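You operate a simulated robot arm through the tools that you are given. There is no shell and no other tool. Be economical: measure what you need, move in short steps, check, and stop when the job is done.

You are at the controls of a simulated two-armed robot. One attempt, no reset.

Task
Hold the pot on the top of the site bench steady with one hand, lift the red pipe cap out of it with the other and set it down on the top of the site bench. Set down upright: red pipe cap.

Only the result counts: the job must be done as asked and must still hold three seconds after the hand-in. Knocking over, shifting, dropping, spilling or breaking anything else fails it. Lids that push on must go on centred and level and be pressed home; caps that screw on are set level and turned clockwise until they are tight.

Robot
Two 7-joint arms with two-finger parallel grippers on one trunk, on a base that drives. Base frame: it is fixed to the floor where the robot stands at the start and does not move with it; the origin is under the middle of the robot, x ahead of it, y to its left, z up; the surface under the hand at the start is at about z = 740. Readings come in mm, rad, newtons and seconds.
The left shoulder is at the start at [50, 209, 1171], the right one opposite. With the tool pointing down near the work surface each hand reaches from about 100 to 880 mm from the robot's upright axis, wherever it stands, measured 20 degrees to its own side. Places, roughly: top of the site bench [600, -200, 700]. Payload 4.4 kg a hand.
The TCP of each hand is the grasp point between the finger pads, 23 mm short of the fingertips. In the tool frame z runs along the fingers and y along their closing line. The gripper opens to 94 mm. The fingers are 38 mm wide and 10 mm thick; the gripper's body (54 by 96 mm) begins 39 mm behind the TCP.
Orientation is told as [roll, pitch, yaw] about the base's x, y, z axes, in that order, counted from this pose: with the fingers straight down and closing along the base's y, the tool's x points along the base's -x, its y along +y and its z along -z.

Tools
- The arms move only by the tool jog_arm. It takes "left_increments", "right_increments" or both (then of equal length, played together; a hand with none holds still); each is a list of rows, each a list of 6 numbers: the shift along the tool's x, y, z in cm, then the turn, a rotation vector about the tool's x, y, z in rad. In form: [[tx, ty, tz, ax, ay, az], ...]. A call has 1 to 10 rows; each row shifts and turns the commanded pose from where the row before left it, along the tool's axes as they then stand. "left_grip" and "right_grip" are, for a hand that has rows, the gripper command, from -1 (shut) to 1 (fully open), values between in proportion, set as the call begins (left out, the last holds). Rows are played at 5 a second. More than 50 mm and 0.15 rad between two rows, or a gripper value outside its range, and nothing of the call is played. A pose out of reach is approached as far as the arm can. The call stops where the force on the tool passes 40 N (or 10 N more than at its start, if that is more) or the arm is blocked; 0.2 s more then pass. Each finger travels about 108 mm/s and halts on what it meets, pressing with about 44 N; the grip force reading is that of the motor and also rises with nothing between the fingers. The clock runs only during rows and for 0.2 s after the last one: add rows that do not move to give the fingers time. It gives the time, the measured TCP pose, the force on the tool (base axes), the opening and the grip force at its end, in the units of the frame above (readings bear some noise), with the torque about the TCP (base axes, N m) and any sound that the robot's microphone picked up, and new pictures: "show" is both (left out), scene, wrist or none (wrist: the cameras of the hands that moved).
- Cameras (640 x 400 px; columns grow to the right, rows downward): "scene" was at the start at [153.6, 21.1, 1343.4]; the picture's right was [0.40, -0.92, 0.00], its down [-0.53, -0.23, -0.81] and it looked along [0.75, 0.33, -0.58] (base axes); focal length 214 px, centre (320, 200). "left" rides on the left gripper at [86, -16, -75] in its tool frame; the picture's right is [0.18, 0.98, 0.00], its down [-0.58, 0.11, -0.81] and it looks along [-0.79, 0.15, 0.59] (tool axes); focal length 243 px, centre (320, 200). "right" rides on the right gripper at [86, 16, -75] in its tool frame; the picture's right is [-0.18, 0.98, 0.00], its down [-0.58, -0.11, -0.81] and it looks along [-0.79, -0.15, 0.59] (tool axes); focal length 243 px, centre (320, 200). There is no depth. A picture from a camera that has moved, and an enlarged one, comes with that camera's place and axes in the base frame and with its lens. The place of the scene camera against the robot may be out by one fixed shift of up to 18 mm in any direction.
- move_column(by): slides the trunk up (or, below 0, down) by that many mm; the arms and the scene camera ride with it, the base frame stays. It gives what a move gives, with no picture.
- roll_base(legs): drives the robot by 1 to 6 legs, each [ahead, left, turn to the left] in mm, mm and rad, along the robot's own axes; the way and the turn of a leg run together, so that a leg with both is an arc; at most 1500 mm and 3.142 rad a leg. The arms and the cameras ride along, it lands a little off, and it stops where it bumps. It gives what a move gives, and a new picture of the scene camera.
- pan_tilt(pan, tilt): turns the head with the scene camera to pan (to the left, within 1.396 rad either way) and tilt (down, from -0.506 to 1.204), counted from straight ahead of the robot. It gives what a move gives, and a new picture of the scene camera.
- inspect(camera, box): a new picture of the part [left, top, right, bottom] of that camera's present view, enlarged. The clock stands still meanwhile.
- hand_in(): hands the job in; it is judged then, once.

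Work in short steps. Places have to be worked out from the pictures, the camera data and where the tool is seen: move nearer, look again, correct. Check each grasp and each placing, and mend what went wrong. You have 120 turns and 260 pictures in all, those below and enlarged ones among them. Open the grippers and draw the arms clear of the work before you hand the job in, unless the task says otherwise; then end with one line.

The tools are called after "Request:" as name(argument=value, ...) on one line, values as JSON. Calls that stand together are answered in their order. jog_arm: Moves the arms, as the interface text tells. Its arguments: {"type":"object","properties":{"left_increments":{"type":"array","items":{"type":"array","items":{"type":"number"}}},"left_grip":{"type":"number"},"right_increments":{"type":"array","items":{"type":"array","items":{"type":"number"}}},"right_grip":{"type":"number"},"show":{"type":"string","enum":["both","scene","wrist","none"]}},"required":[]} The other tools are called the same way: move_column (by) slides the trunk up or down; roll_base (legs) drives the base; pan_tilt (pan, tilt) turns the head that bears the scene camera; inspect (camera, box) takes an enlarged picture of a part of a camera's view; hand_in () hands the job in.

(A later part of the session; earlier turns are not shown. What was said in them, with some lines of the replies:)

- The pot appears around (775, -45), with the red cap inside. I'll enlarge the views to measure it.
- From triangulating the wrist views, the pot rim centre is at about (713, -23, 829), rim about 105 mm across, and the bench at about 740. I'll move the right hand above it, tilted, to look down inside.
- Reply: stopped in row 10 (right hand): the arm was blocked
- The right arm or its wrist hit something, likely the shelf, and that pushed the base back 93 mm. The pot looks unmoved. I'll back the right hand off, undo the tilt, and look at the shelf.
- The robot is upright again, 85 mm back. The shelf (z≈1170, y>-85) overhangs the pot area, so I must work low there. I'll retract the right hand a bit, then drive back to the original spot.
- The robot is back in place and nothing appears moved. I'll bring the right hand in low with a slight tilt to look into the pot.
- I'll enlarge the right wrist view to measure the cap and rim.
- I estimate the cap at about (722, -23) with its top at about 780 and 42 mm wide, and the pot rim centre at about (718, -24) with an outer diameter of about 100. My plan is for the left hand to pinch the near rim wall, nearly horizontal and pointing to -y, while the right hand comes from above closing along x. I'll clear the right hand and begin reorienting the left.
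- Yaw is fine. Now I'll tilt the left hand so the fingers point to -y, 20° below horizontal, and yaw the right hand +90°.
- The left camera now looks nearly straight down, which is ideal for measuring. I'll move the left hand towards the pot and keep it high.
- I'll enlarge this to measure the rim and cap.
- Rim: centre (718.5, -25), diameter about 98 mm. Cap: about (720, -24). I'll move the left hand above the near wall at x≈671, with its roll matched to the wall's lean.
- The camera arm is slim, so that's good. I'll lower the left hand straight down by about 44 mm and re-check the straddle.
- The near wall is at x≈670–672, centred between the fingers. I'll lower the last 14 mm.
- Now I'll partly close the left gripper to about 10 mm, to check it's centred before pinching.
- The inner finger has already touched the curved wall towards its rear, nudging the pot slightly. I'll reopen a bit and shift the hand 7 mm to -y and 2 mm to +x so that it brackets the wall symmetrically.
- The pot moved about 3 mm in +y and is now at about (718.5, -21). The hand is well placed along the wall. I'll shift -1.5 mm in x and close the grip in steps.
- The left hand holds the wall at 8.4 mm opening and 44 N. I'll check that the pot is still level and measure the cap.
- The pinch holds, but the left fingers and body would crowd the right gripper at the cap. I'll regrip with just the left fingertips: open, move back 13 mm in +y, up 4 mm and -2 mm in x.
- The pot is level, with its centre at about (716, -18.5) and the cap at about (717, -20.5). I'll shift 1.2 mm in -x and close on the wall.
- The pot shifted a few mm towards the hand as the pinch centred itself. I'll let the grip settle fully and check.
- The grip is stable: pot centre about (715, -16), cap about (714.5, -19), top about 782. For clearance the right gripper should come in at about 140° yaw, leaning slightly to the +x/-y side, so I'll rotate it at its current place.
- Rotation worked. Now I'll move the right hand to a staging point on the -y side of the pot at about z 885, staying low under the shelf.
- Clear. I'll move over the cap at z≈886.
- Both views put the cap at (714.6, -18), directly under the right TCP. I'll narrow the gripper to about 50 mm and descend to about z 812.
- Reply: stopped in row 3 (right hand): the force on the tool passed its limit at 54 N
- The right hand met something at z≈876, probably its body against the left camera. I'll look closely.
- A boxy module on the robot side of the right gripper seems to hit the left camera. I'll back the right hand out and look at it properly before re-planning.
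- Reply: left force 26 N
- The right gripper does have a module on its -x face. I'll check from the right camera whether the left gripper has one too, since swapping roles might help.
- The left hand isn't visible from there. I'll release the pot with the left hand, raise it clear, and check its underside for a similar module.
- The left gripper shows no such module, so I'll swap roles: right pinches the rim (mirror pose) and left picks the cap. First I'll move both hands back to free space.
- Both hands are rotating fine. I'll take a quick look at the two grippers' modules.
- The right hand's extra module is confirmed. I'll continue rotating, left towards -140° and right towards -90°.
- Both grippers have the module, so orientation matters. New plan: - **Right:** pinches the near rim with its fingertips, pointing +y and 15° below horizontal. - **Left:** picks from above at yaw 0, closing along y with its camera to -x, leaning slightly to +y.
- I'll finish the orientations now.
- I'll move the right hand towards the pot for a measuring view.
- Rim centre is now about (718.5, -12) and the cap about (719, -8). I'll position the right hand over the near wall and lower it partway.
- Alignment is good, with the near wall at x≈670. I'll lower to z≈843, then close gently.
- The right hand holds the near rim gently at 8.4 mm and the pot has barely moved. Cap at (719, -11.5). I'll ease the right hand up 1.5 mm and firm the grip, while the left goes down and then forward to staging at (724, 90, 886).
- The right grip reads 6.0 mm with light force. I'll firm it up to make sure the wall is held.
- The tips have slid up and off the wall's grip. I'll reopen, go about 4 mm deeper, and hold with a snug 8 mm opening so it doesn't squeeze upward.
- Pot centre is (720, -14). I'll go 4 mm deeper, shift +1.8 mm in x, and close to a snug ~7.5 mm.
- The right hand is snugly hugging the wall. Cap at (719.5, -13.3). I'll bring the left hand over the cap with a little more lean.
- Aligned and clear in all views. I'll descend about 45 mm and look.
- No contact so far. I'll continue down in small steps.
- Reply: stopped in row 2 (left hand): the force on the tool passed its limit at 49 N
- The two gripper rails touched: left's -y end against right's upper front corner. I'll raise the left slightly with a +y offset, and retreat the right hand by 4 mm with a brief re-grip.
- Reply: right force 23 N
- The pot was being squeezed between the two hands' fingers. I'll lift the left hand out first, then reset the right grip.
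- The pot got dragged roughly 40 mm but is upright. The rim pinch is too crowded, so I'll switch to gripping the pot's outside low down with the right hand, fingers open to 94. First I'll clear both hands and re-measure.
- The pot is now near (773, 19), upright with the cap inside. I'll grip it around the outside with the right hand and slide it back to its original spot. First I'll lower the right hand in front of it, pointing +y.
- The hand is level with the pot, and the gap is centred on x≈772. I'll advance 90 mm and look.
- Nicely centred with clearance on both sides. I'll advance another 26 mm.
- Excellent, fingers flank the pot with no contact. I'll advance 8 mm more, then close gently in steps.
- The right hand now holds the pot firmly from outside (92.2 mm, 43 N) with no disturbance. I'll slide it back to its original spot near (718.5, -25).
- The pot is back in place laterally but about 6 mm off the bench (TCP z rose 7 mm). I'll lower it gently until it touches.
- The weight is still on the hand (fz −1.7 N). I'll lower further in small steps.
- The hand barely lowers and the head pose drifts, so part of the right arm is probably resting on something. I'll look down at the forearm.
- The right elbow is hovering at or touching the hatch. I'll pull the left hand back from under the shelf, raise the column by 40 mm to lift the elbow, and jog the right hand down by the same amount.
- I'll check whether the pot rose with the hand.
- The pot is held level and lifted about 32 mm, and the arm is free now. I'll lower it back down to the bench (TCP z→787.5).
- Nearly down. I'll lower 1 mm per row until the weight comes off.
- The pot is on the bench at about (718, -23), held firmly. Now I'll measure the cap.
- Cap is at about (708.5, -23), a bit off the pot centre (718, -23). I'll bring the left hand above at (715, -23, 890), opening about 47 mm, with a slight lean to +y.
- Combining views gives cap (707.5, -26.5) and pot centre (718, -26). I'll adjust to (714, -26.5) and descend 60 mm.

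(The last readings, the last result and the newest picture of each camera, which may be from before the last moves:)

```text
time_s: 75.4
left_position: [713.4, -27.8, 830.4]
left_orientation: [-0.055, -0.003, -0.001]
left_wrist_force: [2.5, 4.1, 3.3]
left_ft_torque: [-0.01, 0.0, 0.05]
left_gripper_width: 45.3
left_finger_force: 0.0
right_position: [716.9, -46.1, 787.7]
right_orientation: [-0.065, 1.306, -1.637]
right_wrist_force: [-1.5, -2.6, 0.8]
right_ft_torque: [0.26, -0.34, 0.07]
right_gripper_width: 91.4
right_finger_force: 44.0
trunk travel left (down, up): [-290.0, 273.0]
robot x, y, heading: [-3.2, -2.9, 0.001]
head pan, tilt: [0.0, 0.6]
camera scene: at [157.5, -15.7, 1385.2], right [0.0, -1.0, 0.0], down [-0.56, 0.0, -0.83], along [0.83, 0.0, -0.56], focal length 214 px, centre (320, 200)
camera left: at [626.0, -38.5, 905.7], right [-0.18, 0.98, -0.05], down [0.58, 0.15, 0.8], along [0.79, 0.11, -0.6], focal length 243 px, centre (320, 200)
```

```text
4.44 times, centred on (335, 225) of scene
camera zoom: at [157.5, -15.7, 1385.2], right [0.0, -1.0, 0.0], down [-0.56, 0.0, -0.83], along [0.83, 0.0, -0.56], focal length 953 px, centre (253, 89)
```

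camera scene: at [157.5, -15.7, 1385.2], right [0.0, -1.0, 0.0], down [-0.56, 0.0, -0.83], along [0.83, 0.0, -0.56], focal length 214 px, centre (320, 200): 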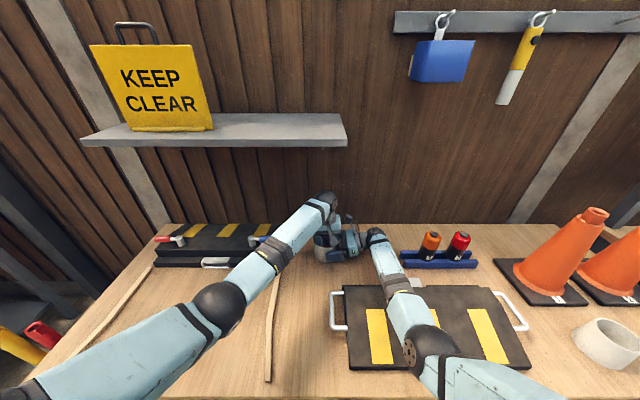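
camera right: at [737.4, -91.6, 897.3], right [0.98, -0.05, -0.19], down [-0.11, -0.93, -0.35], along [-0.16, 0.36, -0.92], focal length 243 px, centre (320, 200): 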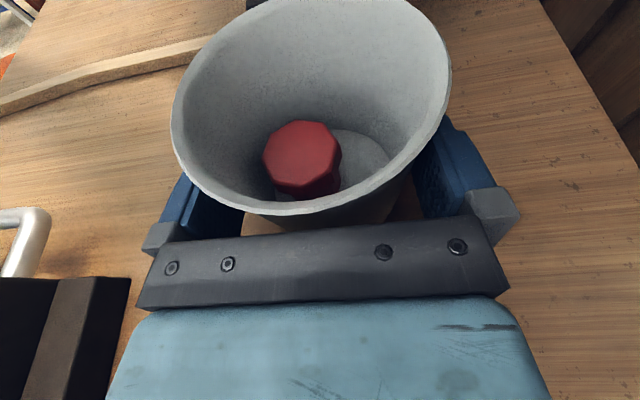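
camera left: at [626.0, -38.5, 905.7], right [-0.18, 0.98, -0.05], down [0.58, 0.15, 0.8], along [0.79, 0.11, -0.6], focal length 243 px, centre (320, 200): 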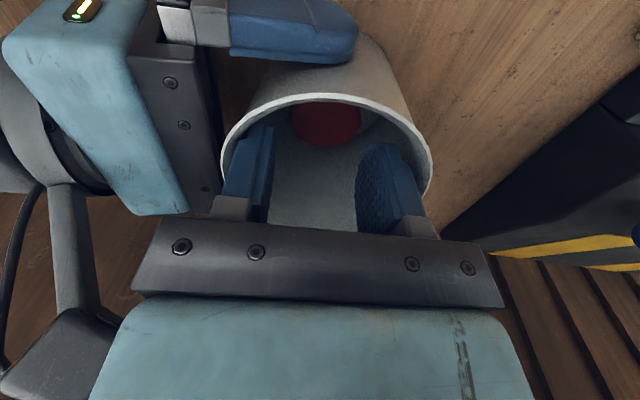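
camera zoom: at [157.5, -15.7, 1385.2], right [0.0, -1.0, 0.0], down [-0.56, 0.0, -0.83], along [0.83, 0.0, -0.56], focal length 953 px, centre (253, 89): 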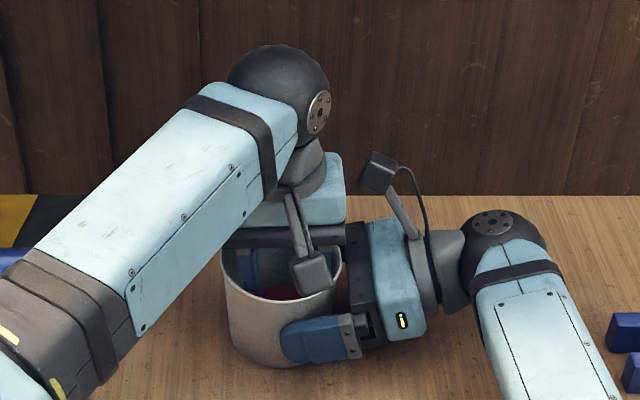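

The left -y finger lightly touches the inside wall (about 4 N). I'll shift +2.5 mm x and +2 mm y, then continue down slowly.

Request:
jog_arm(left_increments=[[-0.25, 0.2, 0, 0, 0, 0], [0, 0, 0, 0, 0, 0]], left_grip=-0.03, show="wrist")

Request:
inspect(camera="left", box=[200, 70, 450, 240])

```text
time_s: 76.0
left_position: [716.6, -25.1, 829.9]
left_orientation: [-0.055, 0.0, -0.001]
left_wrist_force: [0.0, 0.6, 0.4]
left_ft_torque: [-0.01, 0.03, 0.03]
left_gripper_width: 45.9
left_finger_force: 0.1
right_position: [717.8, -46.5, 788.0]
right_orientation: [-0.065, 1.307, -1.635]
right_wrist_force: [-0.3, -0.6, 0.7]
right_ft_torque: [0.03, -0.11, -0.03]
right_gripper_width: 91.3
right_finger_force: 44.0
trunk travel left (down, up): [-290.0, 273.0]
robot x, y, heading: [-2.7, -3.3, 0.002]
head pan, tilt: [0.0, 0.6]
camera left: at [628.5, -36.6, 905.5], right [-0.18, 0.98, -0.05], down [0.58, 0.15, 0.8], along [0.79, 0.11, -0.6], focal length 243 px, centre (320, 200)
```

left: 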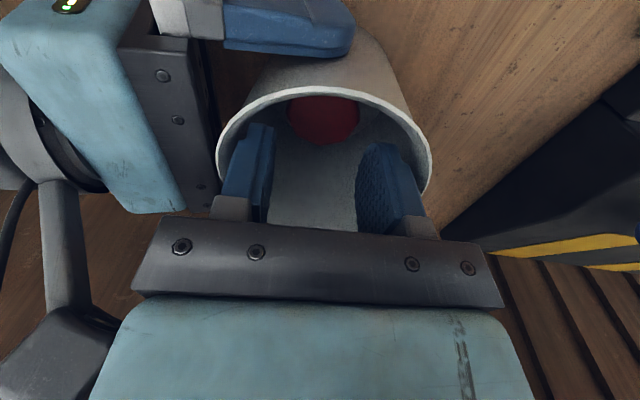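

```text
2.35 times, centred on (325, 155) of left
camera zoom: at [628.5, -36.6, 905.5], right [-0.18, 0.98, -0.05], down [0.58, 0.15, 0.8], along [0.79, 0.11, -0.6], focal length 571 px, centre (308, 306)
```

zoom: 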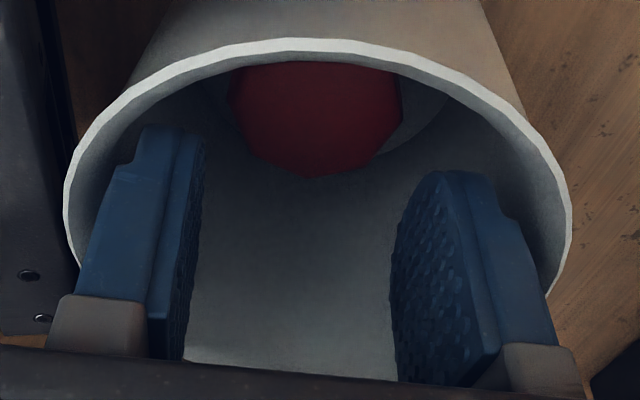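

Free of contact and centred on the cap in y. I'll descend to z≈794.

Request:
jog_arm(left_increments=[[0, 0.04, 1.2, 0, 0, 0], [0, 0.03, 1.2, 0, 0, 0], [0, 0.03, 1.2, 0, 0, 0], [0, 0, 0, 0, 0, 0]], show="wrist")

Request:
inspect(camera="scene", box=[290, 180, 380, 270])

```text
time_s: 77.0
left_position: [716.8, -25.6, 793.5]
left_orientation: [-0.055, -0.001, -0.002]
left_wrist_force: [5.3, 8.8, 4.4]
left_ft_torque: [-0.11, 0.04, -0.01]
left_gripper_width: 42.1
left_finger_force: 0.1
right_position: [717.3, -47.0, 787.3]
right_orientation: [-0.064, 1.305, -1.639]
right_wrist_force: [-4.6, -6.2, -0.8]
right_ft_torque: [0.29, -0.41, 0.15]
right_gripper_width: 91.1
right_finger_force: 44.4
trunk travel left (down, up): [-290.0, 273.0]
robot x, y, heading: [-1.9, -5.1, -0.004]
head pan, tilt: [0.0, 0.6]
camera left: at [628.6, -37.3, 870.0], right [-0.18, 0.98, -0.05], down [0.58, 0.15, 0.8], along [0.79, 0.12, -0.6], focal length 243 px, centre (320, 200)
```

left: 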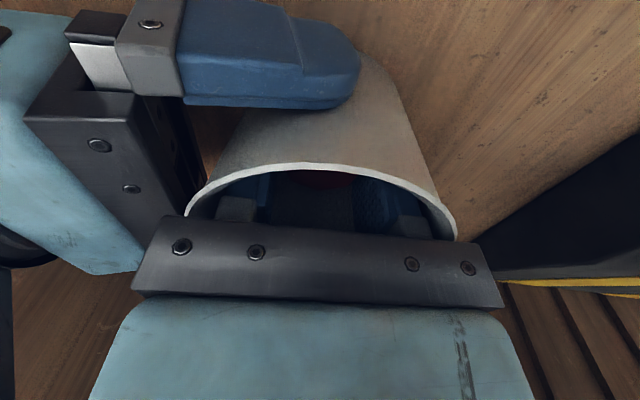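

```text
4.44 times, centred on (335, 225) of scene
camera zoom: at [157.5, -15.6, 1385.3], right [0.0, -1.0, 0.0], down [-0.56, 0.0, -0.83], along [0.83, 0.0, -0.56], focal length 953 px, centre (253, 89)
```

zoom: 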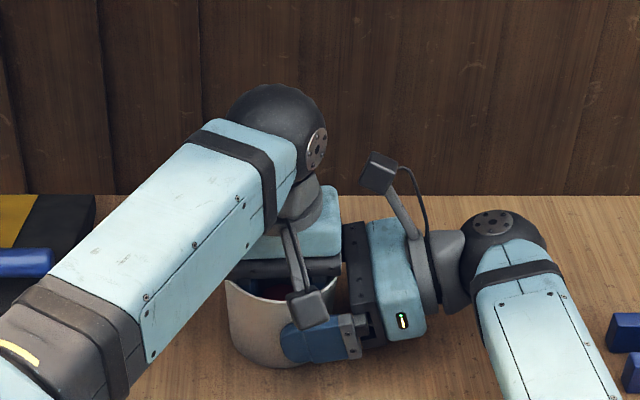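

The fingers are down around the cap (opening 42 mm, lightly against the wall). I'll close on the cap.

Request:
jog_arm(left_increments=[[0, 0, 0, 0, 0, 0], [0, 0, 0, 0, 0, 0], [0, 0, 0, 0, 0, 0]], left_grip=-0.6, show="wrist")

```text
time_s: 77.8
left_position: [714.9, -26.8, 794.4]
left_orientation: [-0.053, 0.001, -0.002]
left_wrist_force: [4.7, 4.6, 3.9]
left_ft_torque: [-0.02, -0.04, 0.01]
left_gripper_width: 39.6
left_finger_force: 44.0
right_position: [719.0, -46.8, 787.8]
right_orientation: [-0.067, 1.305, -1.639]
right_wrist_force: [-4.2, -7.4, -1.7]
right_ft_torque: [-0.06, -0.2, 0.02]
right_gripper_width: 91.1
right_finger_force: 44.1
trunk travel left (down, up): [-290.0, 273.0]
robot x, y, heading: [-1.6, -4.6, -0.0]
head pan, tilt: [0.0, 0.6]
camera left: at [628.3, -38.0, 869.9], right [-0.18, 0.98, -0.05], down [0.58, 0.15, 0.8], along [0.79, 0.11, -0.6], focal length 243 px, centre (320, 200)
```

left: 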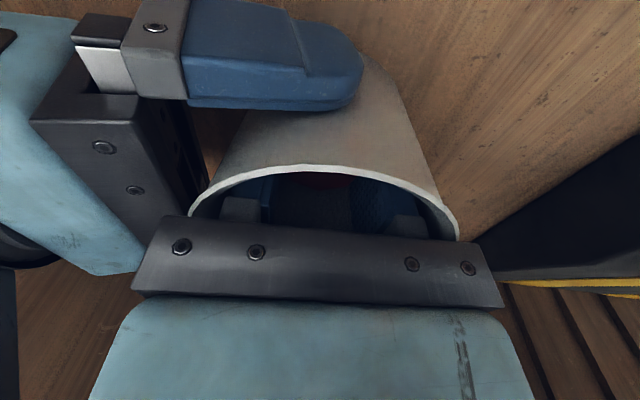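

The cap is gripped at 39.6 mm and 44 N. I'll ease +1.5 mm in x and y away from the wall, then lift slowly.

Request:
jog_arm(left_increments=[[-0.15, 0.15, 0, 0, 0, 0], [0, -0.05, -1.0, 0, 0, 0], [0, -0.05, -1.0, 0, 0, 0], [0, -0.05, -1.0, 0, 0, 0], [0, 0, 0, 0, 0, 0]], show="wrist")

Request:
inspect(camera="right", box=[160, 0, 480, 230])

```text
time_s: 79.0
left_position: [716.8, -24.4, 823.8]
left_orientation: [-0.054, 0.0, -0.003]
left_wrist_force: [0.7, 0.6, -0.6]
left_ft_torque: [-0.01, -0.03, 0.01]
left_gripper_width: 39.7
left_finger_force: 44.2
right_position: [718.5, -46.0, 787.9]
right_orientation: [-0.066, 1.307, -1.64]
right_wrist_force: [-0.6, 0.2, 0.0]
right_ft_torque: [0.03, -0.04, 0.01]
right_gripper_width: 91.5
right_finger_force: 43.6
trunk travel left (down, up): [-290.0, 273.0]
robot x, y, heading: [-2.6, -0.8, -0.002]
head pan, tilt: [0.0, 0.6]
camera left: at [629.9, -36.1, 899.9], right [-0.18, 0.98, -0.05], down [0.58, 0.15, 0.8], along [0.79, 0.11, -0.6], focal length 243 px, centre (320, 200)
```

left: 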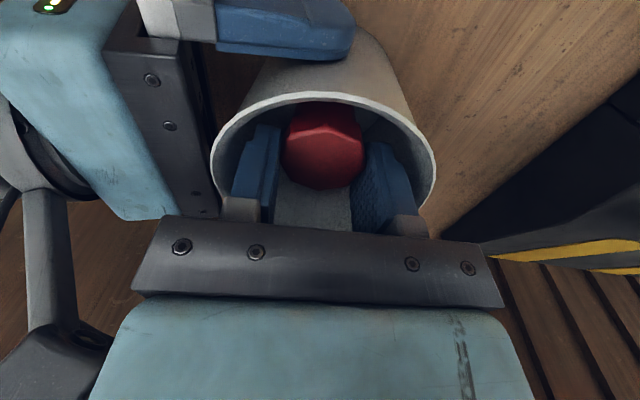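

```text
1.74 times, centred on (320, 115) of right
camera zoom: at [735.8, -94.7, 890.5], right [0.98, -0.05, -0.19], down [-0.12, -0.93, -0.35], along [-0.16, 0.37, -0.92], focal length 422 px, centre (320, 348)
```

zoom: 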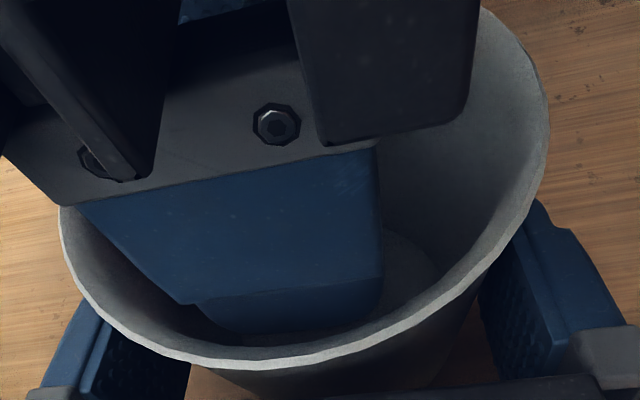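

The cap is coming up with the pot undisturbed. I'll lift another 72 mm.

Request:
jog_arm(left_increments=[[0, -0.1, -1.8, 0, 0, 0], [0, -0.1, -1.8, 0, 0, 0], [0, -0.1, -1.8, 0, 0, 0], [0, -0.1, -1.8, 0, 0, 0], [0, 0, 0, 0, 0, 0]])

Request:
inspect(camera="scene", box=[280, 150, 400, 270])

```text
time_s: 80.2
left_position: [716.9, -24.1, 896.2]
left_orientation: [-0.055, -0.001, -0.002]
left_wrist_force: [-0.7, 1.1, 0.2]
left_ft_torque: [0.01, -0.03, -0.02]
left_gripper_width: 39.5
left_finger_force: 44.1
right_position: [718.3, -45.0, 787.4]
right_orientation: [-0.066, 1.308, -1.638]
right_wrist_force: [-0.5, 0.4, 1.0]
right_ft_torque: [0.01, -0.06, 0.03]
right_gripper_width: 90.8
right_finger_force: 43.7
trunk travel left (down, up): [-290.0, 273.0]
robot x, y, heading: [-3.3, 0.9, -0.003]
head pan, tilt: [0.0, 0.6]
camera scene: at [157.9, -15.8, 1385.2], right [0.0, -1.0, 0.0], down [-0.56, 0.0, -0.83], along [0.83, 0.0, -0.56], focal length 214 px, centre (320, 200)
camera left: at [630.0, -36.3, 972.2], right [-0.18, 0.98, -0.05], down [0.58, 0.15, 0.8], along [0.79, 0.11, -0.6], focal length 243 px, centre (320, 200)
```

scene: 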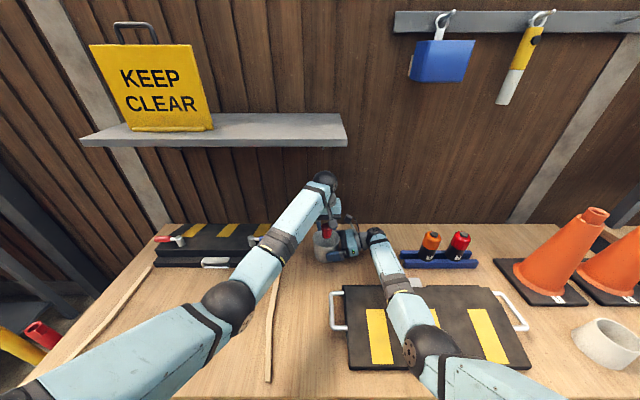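
left: 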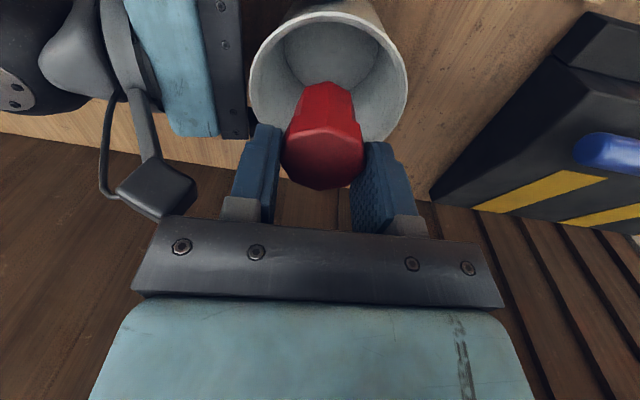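

```text
3.33 times, centred on (340, 210) of scene
camera zoom: at [157.9, -15.8, 1385.2], right [0.0, -1.0, 0.0], down [-0.56, 0.0, -0.83], along [0.83, 0.0, -0.56], focal length 715 px, centre (253, 167)
```

zoom: 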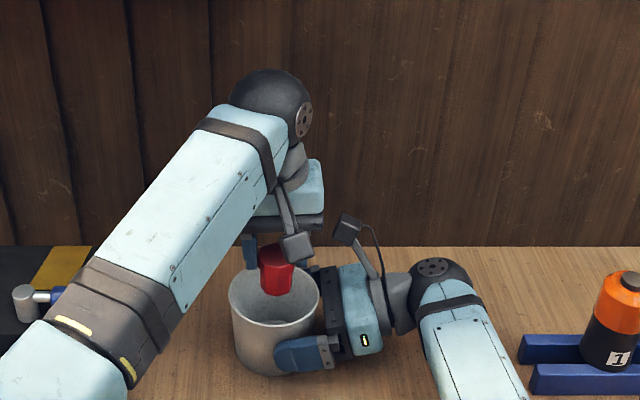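

The cap is clear of the pot. I'll carry it to a free spot near (650, 75), keeping its height.

Request:
jog_arm(left_increments=[[1.67, 2.48, -0.14, 0, 0, 0], [1.67, 2.48, -0.14, 0, 0, 0], [1.67, 2.48, -0.14, 0, 0, 0], [1.67, 2.48, -0.14, 0, 0, 0], [0, 0, 0, 0, 0, 0]])

Request:
inspect(camera="scene", box=[240, 170, 370, 280])

Request:
inspect(camera="left", box=[220, 40, 420, 240])

```text
time_s: 81.4
left_position: [650.8, 76.0, 895.7]
left_orientation: [-0.053, 0.0, -0.001]
left_wrist_force: [0.4, 0.0, 0.1]
left_ft_torque: [0.0, 0.0, -0.01]
left_gripper_width: 39.4
left_finger_force: 44.0
right_position: [717.7, -45.3, 787.0]
right_orientation: [-0.068, 1.306, -1.638]
right_wrist_force: [-0.3, 0.3, 0.9]
right_ft_torque: [0.05, -0.04, -0.02]
right_gripper_width: 91.2
right_finger_force: 43.9
trunk travel left (down, up): [-290.0, 273.0]
robot x, y, heading: [-8.3, -2.0, -0.004]
head pan, tilt: [0.0, 0.6]
camera scene: at [158.0, -16.1, 1385.2], right [0.0, -1.0, 0.0], down [-0.56, 0.0, -0.83], along [0.83, 0.0, -0.56], focal length 214 px, centre (320, 200)
camera left: at [563.6, 63.4, 971.9], right [-0.18, 0.98, -0.05], down [0.58, 0.15, 0.8], along [0.79, 0.11, -0.6], focal length 243 px, centre (320, 200)
```

scene: 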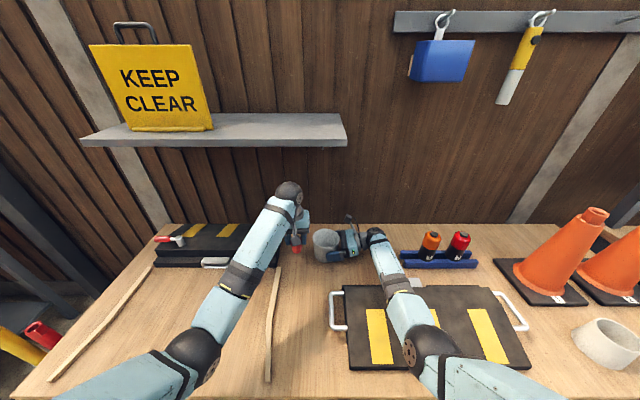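
left: 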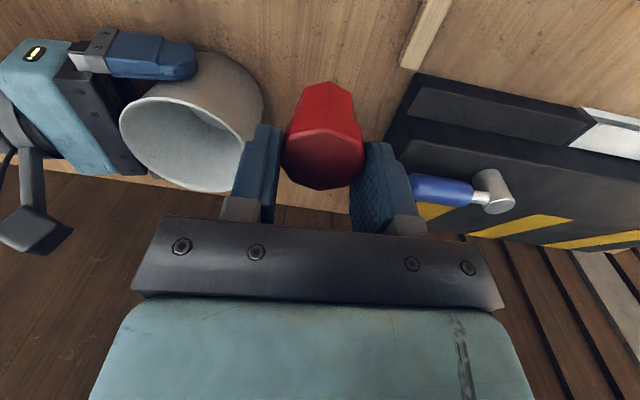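

```text
3.64 times, centred on (305, 225) of scene
camera zoom: at [158.0, -16.1, 1385.2], right [0.0, -1.0, 0.0], down [-0.56, 0.0, -0.83], along [0.83, 0.0, -0.56], focal length 780 px, centre (374, 109)
```

zoom: 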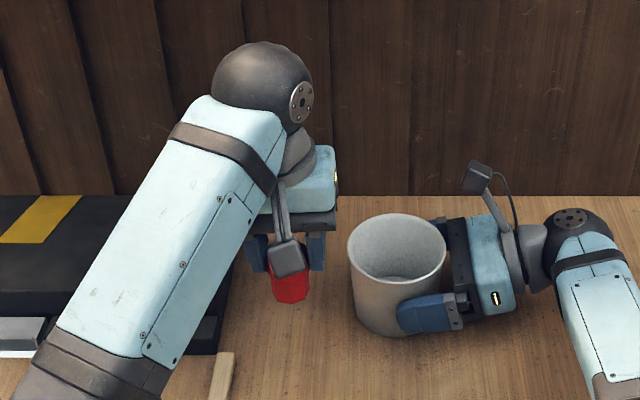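

```text
2.00 times, centred on (320, 140) of left
camera zoom: at [563.6, 63.4, 971.9], right [-0.18, 0.98, -0.05], down [0.58, 0.15, 0.8], along [0.79, 0.11, -0.6], focal length 485 px, centre (320, 320)
```

zoom: 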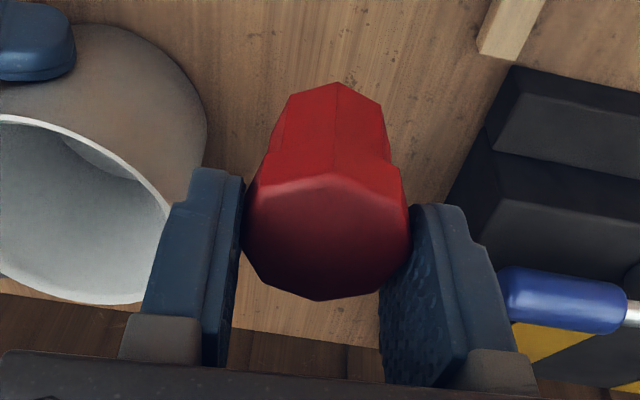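

The cap is upright in the grip. I'll lower it to about 10 mm above the bench.

Request:
jog_arm(left_increments=[[0, 0.12, 2.35, 0, 0, 0], [0, 0.12, 2.35, 0, 0, 0], [0, 0.12, 2.35, 0, 0, 0], [0, 0.12, 2.2, 0, 0, 0], [0, 0, 0, 0, 0, 0]])

Request:
inspect(camera="scene", box=[250, 200, 350, 290])

```text
time_s: 82.6
left_position: [650.8, 74.2, 803.1]
left_orientation: [-0.055, 0.0, -0.002]
left_wrist_force: [-0.3, -0.1, 0.8]
left_ft_torque: [0.01, -0.01, 0.01]
left_gripper_width: 39.3
left_finger_force: 43.7
right_position: [718.3, -46.7, 787.4]
right_orientation: [-0.067, 1.308, -1.639]
right_wrist_force: [1.0, -0.3, 0.8]
right_ft_torque: [0.0, -0.09, -0.02]
right_gripper_width: 91.1
right_finger_force: 44.1
trunk travel left (down, up): [-290.0, 273.0]
robot x, y, heading: [-5.2, -1.7, -0.003]
head pan, tilt: [0.0, 0.6]
camera scene: at [158.0, -15.8, 1385.2], right [0.0, -1.0, 0.0], down [-0.56, 0.0, -0.83], along [0.83, 0.0, -0.56], focal length 214 px, centre (320, 200)
camera left: at [563.6, 62.6, 878.6], right [-0.18, 0.98, -0.05], down [0.58, 0.15, 0.8], along [0.79, 0.11, -0.6], focal length 243 px, centre (320, 200)
```

scene: 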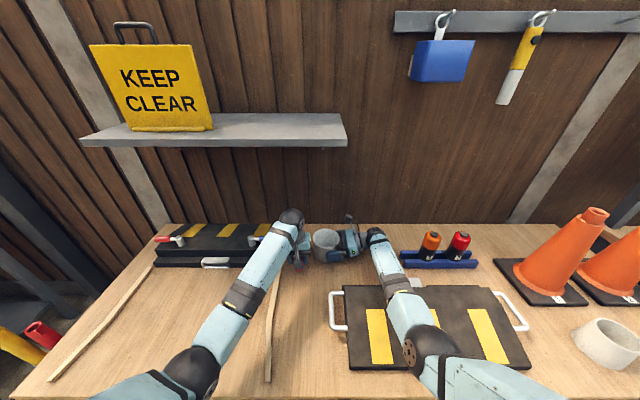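
left: 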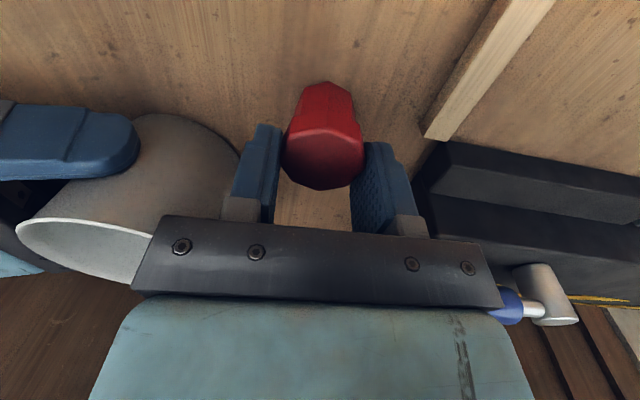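

```text
4.44 times, centred on (300, 245) of scene
camera zoom: at [158.0, -15.8, 1385.2], right [0.0, -1.0, 0.0], down [-0.56, 0.0, -0.83], along [0.83, 0.0, -0.56], focal length 953 px, centre (409, 0)
```

zoom: 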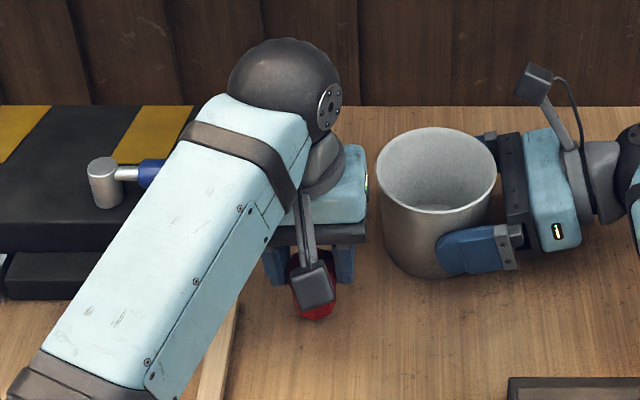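

Clear all round. I'll lower the last ~12 mm in small steps, watching the force.

Request:
jog_arm(left_increments=[[0, 0.02, 0.4, 0, 0, 0], [0, 0.02, 0.4, 0, 0, 0], [0, 0, 0, 0, 0, 0]], show="none")

Request:
jog_arm(left_increments=[[0, 0.01, 0.15, 0, 0, 0], [0, 0, 0, 0, 0, 0]], show="none")

Request:
jog_arm(left_increments=[[0, 0.01, 0.15, 0, 0, 0], [0, 0, 0, 0, 0, 0]], show="wrist")

```text
time_s: 83.4
left_position: [651.2, 74.0, 794.7]
left_orientation: [-0.055, 0.001, -0.002]
left_wrist_force: [0.1, 1.7, -0.2]
left_ft_torque: [0.02, 0.04, 0.03]
left_gripper_width: 39.5
left_finger_force: 43.9
right_position: [716.8, -45.8, 787.6]
right_orientation: [-0.067, 1.306, -1.64]
right_wrist_force: [-0.1, -0.5, 0.5]
right_ft_torque: [-0.01, -0.06, -0.03]
right_gripper_width: 91.2
right_finger_force: 44.0
trunk travel left (down, up): [-290.0, 273.0]
robot x, y, heading: [-5.1, -3.3, 0.0]
head pan, tilt: [0.0, 0.6]
```

```text
time_s: 84.0
left_position: [649.8, 75.4, 793.4]
left_orientation: [-0.054, 0.0, -0.001]
left_wrist_force: [-0.1, 0.5, -0.3]
left_ft_torque: [0.03, 0.01, 0.02]
left_gripper_width: 39.4
left_finger_force: 43.6
right_position: [717.6, -44.8, 786.4]
right_orientation: [-0.067, 1.306, -1.64]
right_wrist_force: [0.6, 0.0, 0.1]
right_ft_torque: [0.01, -0.06, -0.02]
right_gripper_width: 91.2
right_finger_force: 43.7
trunk travel left (down, up): [-290.0, 273.0]
robot x, y, heading: [-0.5, -2.2, 0.0]
head pan, tilt: [0.0, 0.6]
```

```text
time_s: 84.6
left_position: [651.1, 74.1, 790.8]
left_orientation: [-0.055, -0.001, -0.003]
left_wrist_force: [-0.3, 0.2, -0.6]
left_ft_torque: [0.0, -0.02, -0.01]
left_gripper_width: 39.6
left_finger_force: 44.1
right_position: [718.8, -45.3, 785.9]
right_orientation: [-0.066, 1.307, -1.638]
right_wrist_force: [0.1, -1.4, 0.7]
right_ft_torque: [0.0, -0.09, -0.01]
right_gripper_width: 91.0
right_finger_force: 44.0
trunk travel left (down, up): [-290.0, 273.0]
robot x, y, heading: [-1.4, -0.0, 0.003]
head pan, tilt: [0.0, 0.6]
camera left: at [563.6, 62.9, 868.4], right [-0.18, 0.98, -0.05], down [0.58, 0.15, 0.8], along [0.79, 0.11, -0.6], focal length 243 px, centre (320, 200)
```

left: 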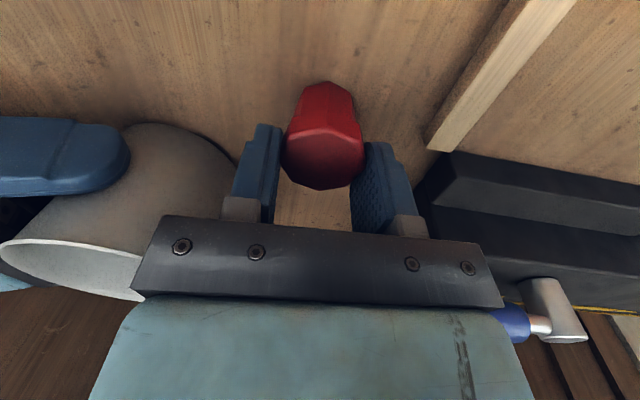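

No contact yet. I'll continue in 1–1.5 mm steps.

Request:
jog_arm(left_increments=[[0, 0.01, 0.15, 0, 0, 0], [0, 0, 0, 0, 0, 0]], show="none")

Request:
jog_arm(left_increments=[[0, 0.01, 0.1, 0, 0, 0], [0, 0, 0, 0, 0, 0]], show="none")

Request:
inspect(camera="left", box=[220, 40, 420, 240])

```text
time_s: 85.2
left_position: [651.1, 74.0, 790.4]
left_orientation: [-0.053, 0.0, -0.001]
left_wrist_force: [-0.3, 0.0, -0.6]
left_ft_torque: [-0.04, -0.04, -0.01]
left_gripper_width: 39.4
left_finger_force: 43.5
right_position: [718.9, -46.6, 787.0]
right_orientation: [-0.066, 1.307, -1.638]
right_wrist_force: [0.3, -0.3, -0.3]
right_ft_torque: [-0.02, -0.06, 0.0]
right_gripper_width: 91.0
right_finger_force: 44.0
trunk travel left (down, up): [-290.0, 273.0]
robot x, y, heading: [-3.5, -2.5, 0.002]
head pan, tilt: [0.0, 0.6]
```

```text
time_s: 85.8
left_position: [651.4, 75.2, 790.8]
left_orientation: [-0.054, 0.001, -0.001]
left_wrist_force: [-0.5, -0.2, -0.5]
left_ft_torque: [0.01, 0.0, 0.0]
left_gripper_width: 39.5
left_finger_force: 43.9
right_position: [718.8, -46.3, 787.3]
right_orientation: [-0.066, 1.308, -1.639]
right_wrist_force: [0.3, 0.0, -0.5]
right_ft_torque: [0.02, -0.06, -0.01]
right_gripper_width: 91.1
right_finger_force: 44.0
trunk travel left (down, up): [-290.0, 273.0]
robot x, y, heading: [-3.4, 0.1, 0.002]
head pan, tilt: [0.0, 0.6]
```

```text
2.00 times, centred on (320, 140) of left
camera zoom: at [563.8, 63.1, 866.0], right [-0.18, 0.98, -0.05], down [0.58, 0.15, 0.8], along [0.79, 0.11, -0.6], focal length 485 px, centre (320, 320)
```

zoom: 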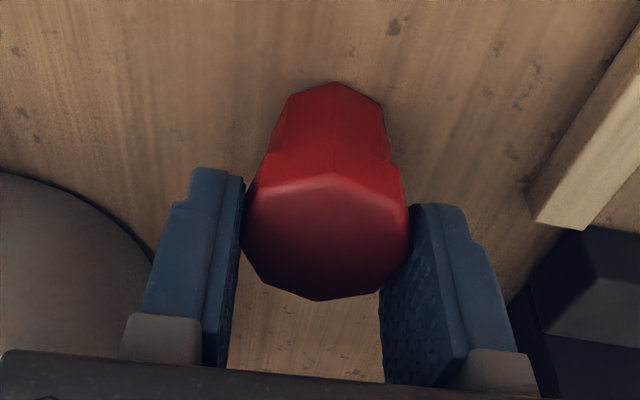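

Very near the bench by geometry. I'll go on in 1 mm steps until the force shows contact.

Request:
jog_arm(left_increments=[[0, 0.01, 0.12, 0, 0, 0], [0, 0, 0, 0, 0, 0]], show="none")

Request:
jog_arm(left_increments=[[0, 0.01, 0.12, 0, 0, 0], [0, 0, 0, 0, 0, 0]], show="none")

Request:
inspect(camera="left", box=[260, 60, 380, 150])

```text
time_s: 86.4
left_position: [651.2, 75.0, 789.7]
left_orientation: [-0.055, 0.001, -0.002]
left_wrist_force: [-1.1, 0.2, 2.4]
left_ft_torque: [0.04, -0.02, 0.01]
left_gripper_width: 39.4
left_finger_force: 43.6
right_position: [718.4, -46.4, 787.5]
right_orientation: [-0.066, 1.307, -1.637]
right_wrist_force: [-0.2, 0.4, -1.4]
right_ft_torque: [-0.02, 0.0, -0.02]
right_gripper_width: 91.0
right_finger_force: 44.3
trunk travel left (down, up): [-290.0, 273.0]
robot x, y, heading: [-2.6, -3.8, 0.002]
head pan, tilt: [0.0, 0.6]
```

```text
time_s: 87.0
left_position: [651.5, 74.2, 788.8]
left_orientation: [-0.053, -0.001, -0.002]
left_wrist_force: [1.7, 1.0, 10.0]
left_ft_torque: [0.09, -0.02, -0.02]
left_gripper_width: 39.4
left_finger_force: 44.0
right_position: [718.3, -45.4, 788.0]
right_orientation: [-0.064, 1.308, -1.635]
right_wrist_force: [0.3, 0.5, -0.6]
right_ft_torque: [-0.01, 0.0, -0.03]
right_gripper_width: 90.9
right_finger_force: 44.0
trunk travel left (down, up): [-290.0, 273.0]
robot x, y, heading: [-4.5, -2.2, -0.0]
head pan, tilt: [0.0, 0.6]
```

```text
4.44 times, centred on (320, 105) of left
camera zoom: at [563.7, 62.9, 864.7], right [-0.18, 0.98, -0.05], down [0.58, 0.15, 0.8], along [0.79, 0.11, -0.6], focal length 1078 px, centre (320, 622)
```

zoom: 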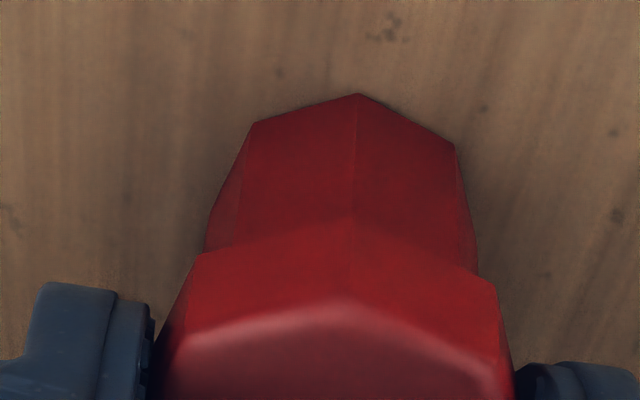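

The cap is on the bench (10 N contact). I'll relieve 0.5 mm and open the left gripper moderately.

Request:
jog_arm(left_increments=[[0, 0, -0.06, 0, 0, 0], [0, 0, 0, 0, 0, 0]], show="none")

Request:
jog_arm(left_increments=[[0, 0, 0, 0, 0, 0], [0, 0, 0, 0, 0, 0]], left_grip=0.25, show="wrist")

```text
time_s: 87.6
left_position: [650.6, 74.3, 789.7]
left_orientation: [-0.053, -0.002, -0.001]
left_wrist_force: [3.2, -0.3, 9.6]
left_ft_torque: [-0.01, -0.14, -0.02]
left_gripper_width: 39.5
left_finger_force: 44.0
right_position: [717.1, -46.5, 787.3]
right_orientation: [-0.065, 1.307, -1.638]
right_wrist_force: [0.5, 0.2, -1.2]
right_ft_torque: [-0.01, 0.0, 0.0]
right_gripper_width: 91.0
right_finger_force: 43.3
trunk travel left (down, up): [-290.0, 273.0]
robot x, y, heading: [-4.8, -4.0, -0.001]
head pan, tilt: [0.0, 0.6]
```

```text
time_s: 88.2
left_position: [650.6, 74.4, 787.3]
left_orientation: [-0.055, 0.001, -0.002]
left_wrist_force: [0.6, 0.6, 0.5]
left_ft_torque: [0.02, -0.02, 0.0]
left_gripper_width: 59.0
left_finger_force: 0.0
right_position: [717.7, -46.3, 786.0]
right_orientation: [-0.067, 1.306, -1.639]
right_wrist_force: [0.1, -0.8, 0.2]
right_ft_torque: [-0.01, -0.02, -0.02]
right_gripper_width: 91.1
right_finger_force: 44.5
trunk travel left (down, up): [-290.0, 273.0]
robot x, y, heading: [-2.6, -2.9, -0.005]
head pan, tilt: [0.0, 0.6]
camera left: at [563.6, 63.2, 863.7], right [-0.18, 0.98, -0.05], down [0.58, 0.15, 0.8], along [0.79, 0.12, -0.6], focal length 243 px, centre (320, 200)
```

left: 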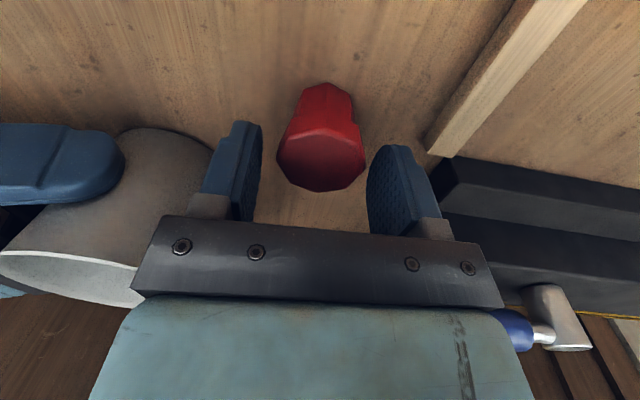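

The cap stands free and upright. I'll raise the left hand straight up.

Request:
jog_arm(left_increments=[[0, -0.1, -2, 0, 0, 0], [0, -0.15, -3, 0, 0, 0], [0, -0.2, -4, 0, 0, 0], [2, -0.1, -2, 0, 0, 0], [4, 0, 0, 0, 0, 0], [0, 0, 0, 0, 0, 0]])

Request:
inspect(camera="scene", box=[260, 200, 380, 290])

```text
time_s: 89.6
left_position: [590.1, 75.6, 898.2]
left_orientation: [-0.054, 0.001, -0.002]
left_wrist_force: [-0.4, 0.6, -0.8]
left_ft_torque: [0.01, 0.0, -0.02]
left_gripper_width: 58.8
left_finger_force: 0.0
right_position: [717.5, -46.3, 785.6]
right_orientation: [-0.067, 1.308, -1.64]
right_wrist_force: [-0.3, -0.1, -0.9]
right_ft_torque: [-0.01, -0.02, -0.02]
right_gripper_width: 91.1
right_finger_force: 43.9
trunk travel left (down, up): [-290.0, 273.0]
robot x, y, heading: [1.0, -3.0, 0.006]
head pan, tilt: [0.0, 0.6]
camera scene: at [158.2, -15.8, 1385.1], right [0.0, -1.0, 0.0], down [-0.57, 0.0, -0.82], along [0.82, 0.0, -0.57], focal length 214 px, centre (320, 200)
camera left: at [503.4, 63.8, 974.3], right [-0.18, 0.98, -0.05], down [0.58, 0.15, 0.8], along [0.79, 0.11, -0.6], focal length 243 px, centre (320, 200)
```

scene: 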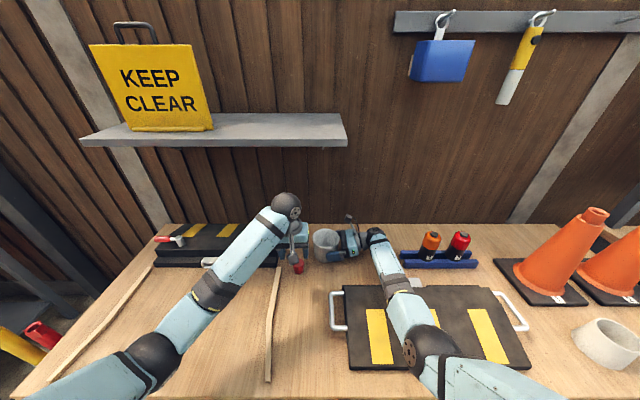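
left: 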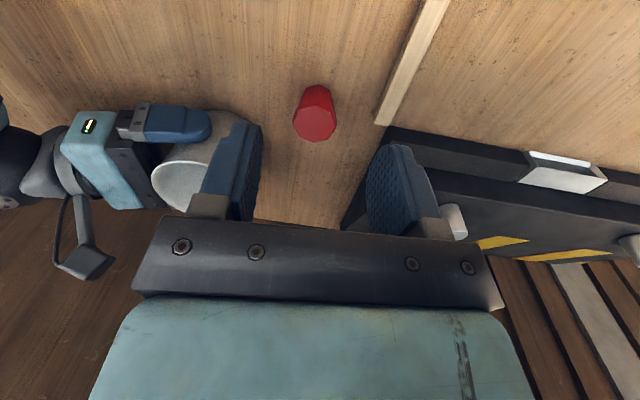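

```text
4.44 times, centred on (320, 245) of scene
camera zoom: at [158.2, -15.8, 1385.1], right [0.0, -1.0, 0.0], down [-0.57, 0.0, -0.82], along [0.82, 0.0, -0.57], focal length 953 px, centre (320, 0)
```

zoom: 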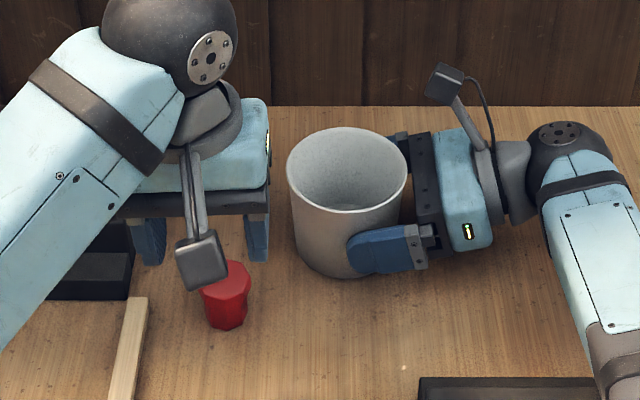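

The cap is standing upright on the bench. Now I'll open the right gripper fully and withdraw it straight back (-y).

Request:
jog_arm(right_increments=[[0, 0, 0, 0, 0, 0], [0, 0, 0, 0, 0, 0]], right_grip=1, show="none")

Request:
jog_arm(right_increments=[[-0.26, 0, -0.96, 0, 0, 0], [-0.26, 0, -0.96, 0, 0, 0], [0, 0, 0, 0, 0, 0]], show="wrist")

Request:
inspect(camera="scene", box=[260, 200, 380, 290])

```text
time_s: 90.2
left_position: [592.0, 75.1, 898.4]
left_orientation: [-0.054, 0.0, -0.002]
left_wrist_force: [0.1, -0.6, 0.0]
left_ft_torque: [-0.02, 0.03, -0.02]
left_gripper_width: 58.7
left_finger_force: 0.1
right_position: [718.5, -45.7, 785.9]
right_orientation: [-0.067, 1.307, -1.638]
right_wrist_force: [0.3, -0.2, 0.0]
right_ft_torque: [0.02, -0.02, 0.0]
right_gripper_width: 94.1
right_finger_force: 0.1
trunk travel left (down, up): [-290.0, 273.0]
robot x, y, heading: [-6.9, -1.4, 0.0]
head pan, tilt: [0.0, 0.6]
```

```text
time_s: 91.0
left_position: [590.8, 75.1, 897.9]
left_orientation: [-0.054, -0.001, -0.001]
left_wrist_force: [0.8, 0.3, 0.4]
left_ft_torque: [0.01, -0.03, 0.04]
left_gripper_width: 58.8
left_finger_force: 0.1
right_position: [717.2, -66.3, 787.3]
right_orientation: [-0.066, 1.304, -1.639]
right_wrist_force: [0.1, 0.2, -0.7]
right_ft_torque: [-0.03, 0.01, -0.01]
right_gripper_width: 94.0
right_finger_force: 0.1
trunk travel left (down, up): [-290.0, 273.0]
robot x, y, heading: [-4.2, -1.8, -0.002]
head pan, tilt: [0.0, 0.6]
camera right: at [735.4, -115.1, 890.6], right [0.98, -0.05, -0.19], down [-0.12, -0.93, -0.35], along [-0.16, 0.36, -0.92], focal length 243 px, centre (320, 200)
```

right: 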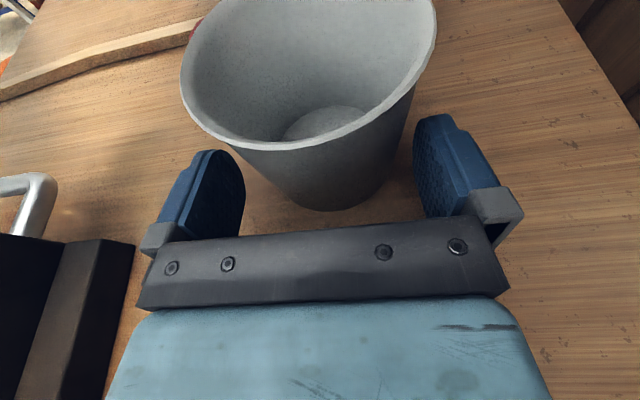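

```text
4.44 times, centred on (320, 245) of scene
camera zoom: at [158.1, -15.7, 1385.2], right [0.0, -1.0, 0.0], down [-0.56, 0.0, -0.83], along [0.83, 0.0, -0.56], focal length 953 px, centre (320, 0)
```

zoom: 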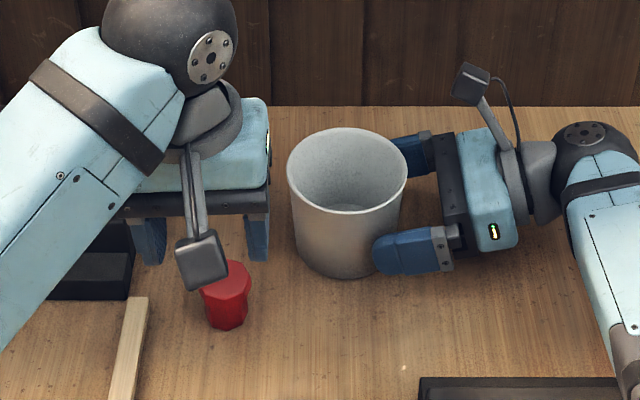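

Released cleanly and the pot hasn't moved. I'll continue withdrawing the right hand, then raise it, and pull the left hand back too.

Request:
jog_arm(right_increments=[[-0.6, 0, -2.4, 0, 0, 0], [-0.6, 0, -2.4, 0, 0, 0], [-0.6, 0, -2.4, 0, 0, 0], [3, 0, -1, 0, 0, 0], [3, 0, -1, 0, 0, 0], [0, 0, 0, 0, 0, 0]], left_increments=[[3, 2, -1, 0, 0, 0], [3, 2, -1, 0, 0, 0], [3, 2, -1, 0, 0, 0], [0, 0, 0, 0, 0, 0], [0, 0, 0, 0, 0, 0], [0, 0, 0, 0, 0, 0]], show="scene")

Request:
inspect(camera="scene", box=[260, 200, 380, 290])

Request:
inspect(camera="left", box=[0, 0, 640, 400])

```text
time_s: 92.4
left_position: [501.2, 137.4, 925.5]
left_orientation: [-0.054, 0.0, -0.002]
left_wrist_force: [0.1, -0.8, 0.0]
left_ft_torque: [-0.06, -0.02, -0.02]
left_gripper_width: 58.9
left_finger_force: 0.0
right_position: [717.3, -143.7, 851.6]
right_orientation: [-0.07, 1.308, -1.642]
right_wrist_force: [0.5, 0.2, -0.7]
right_ft_torque: [0.02, 0.01, 0.04]
right_gripper_width: 94.2
right_finger_force: 0.1
trunk travel left (down, up): [-290.0, 273.0]
robot x, y, heading: [-4.8, -0.7, -0.003]
head pan, tilt: [0.0, 0.6]
camera scene: at [158.3, -15.9, 1385.1], right [0.0, -1.0, 0.0], down [-0.57, 0.0, -0.82], along [0.82, 0.0, -0.57], focal length 214 px, centre (320, 200)
```

scene: 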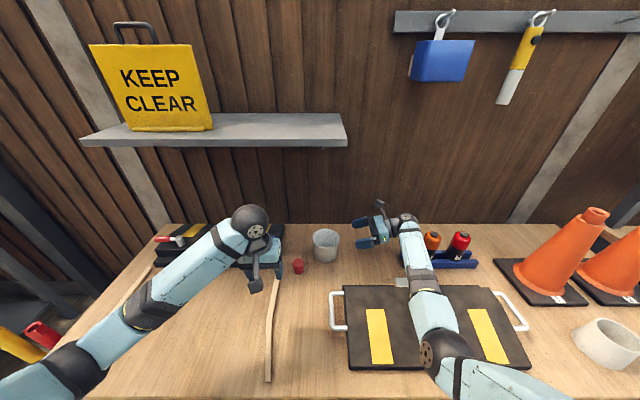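

```text
4.44 times, centred on (320, 245) of scene
camera zoom: at [158.3, -15.9, 1385.1], right [0.0, -1.0, 0.0], down [-0.57, 0.0, -0.82], along [0.82, 0.0, -0.57], focal length 953 px, centre (320, 0)
```

zoom: 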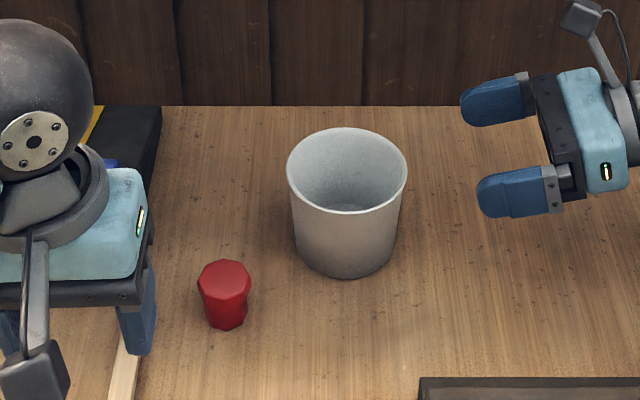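

```text
1.00 times, centred on (320, 200) of left (not enlarged: the box is as wide or as high as the picture)
camera zoom: at [414.4, 126.1, 1000.4], right [-0.18, 0.98, -0.05], down [0.58, 0.15, 0.8], along [0.79, 0.11, -0.6], focal length 243 px, centre (320, 200)
```

zoom: 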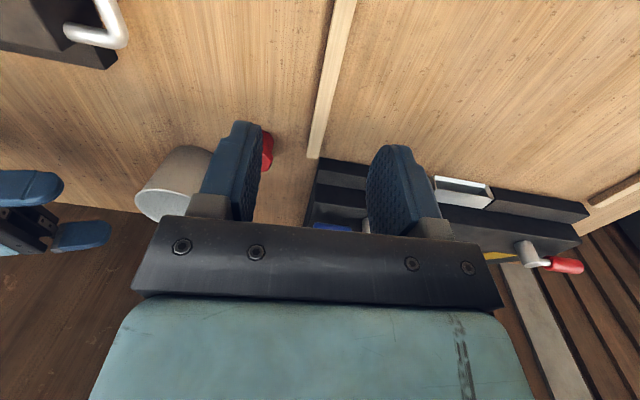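

The cap stands upright on the bench, the empty pot is upright back near its original spot, the grippers are open and both arms are clear. I'm handing in.

Request:
hand_in()

```text
The job is handed in.
```

The red pipe cap is out of the pot and standing upright on the bench, with the right hand holding the pot during the lift. Earlier attempts dragged the pot roughly 70 mm, so I lifted it back to within a few mm of where it started. One early bump, probably against the shelf, pushed the base back about 90 mm before I drove it back; nothing else on the bench looks moved.
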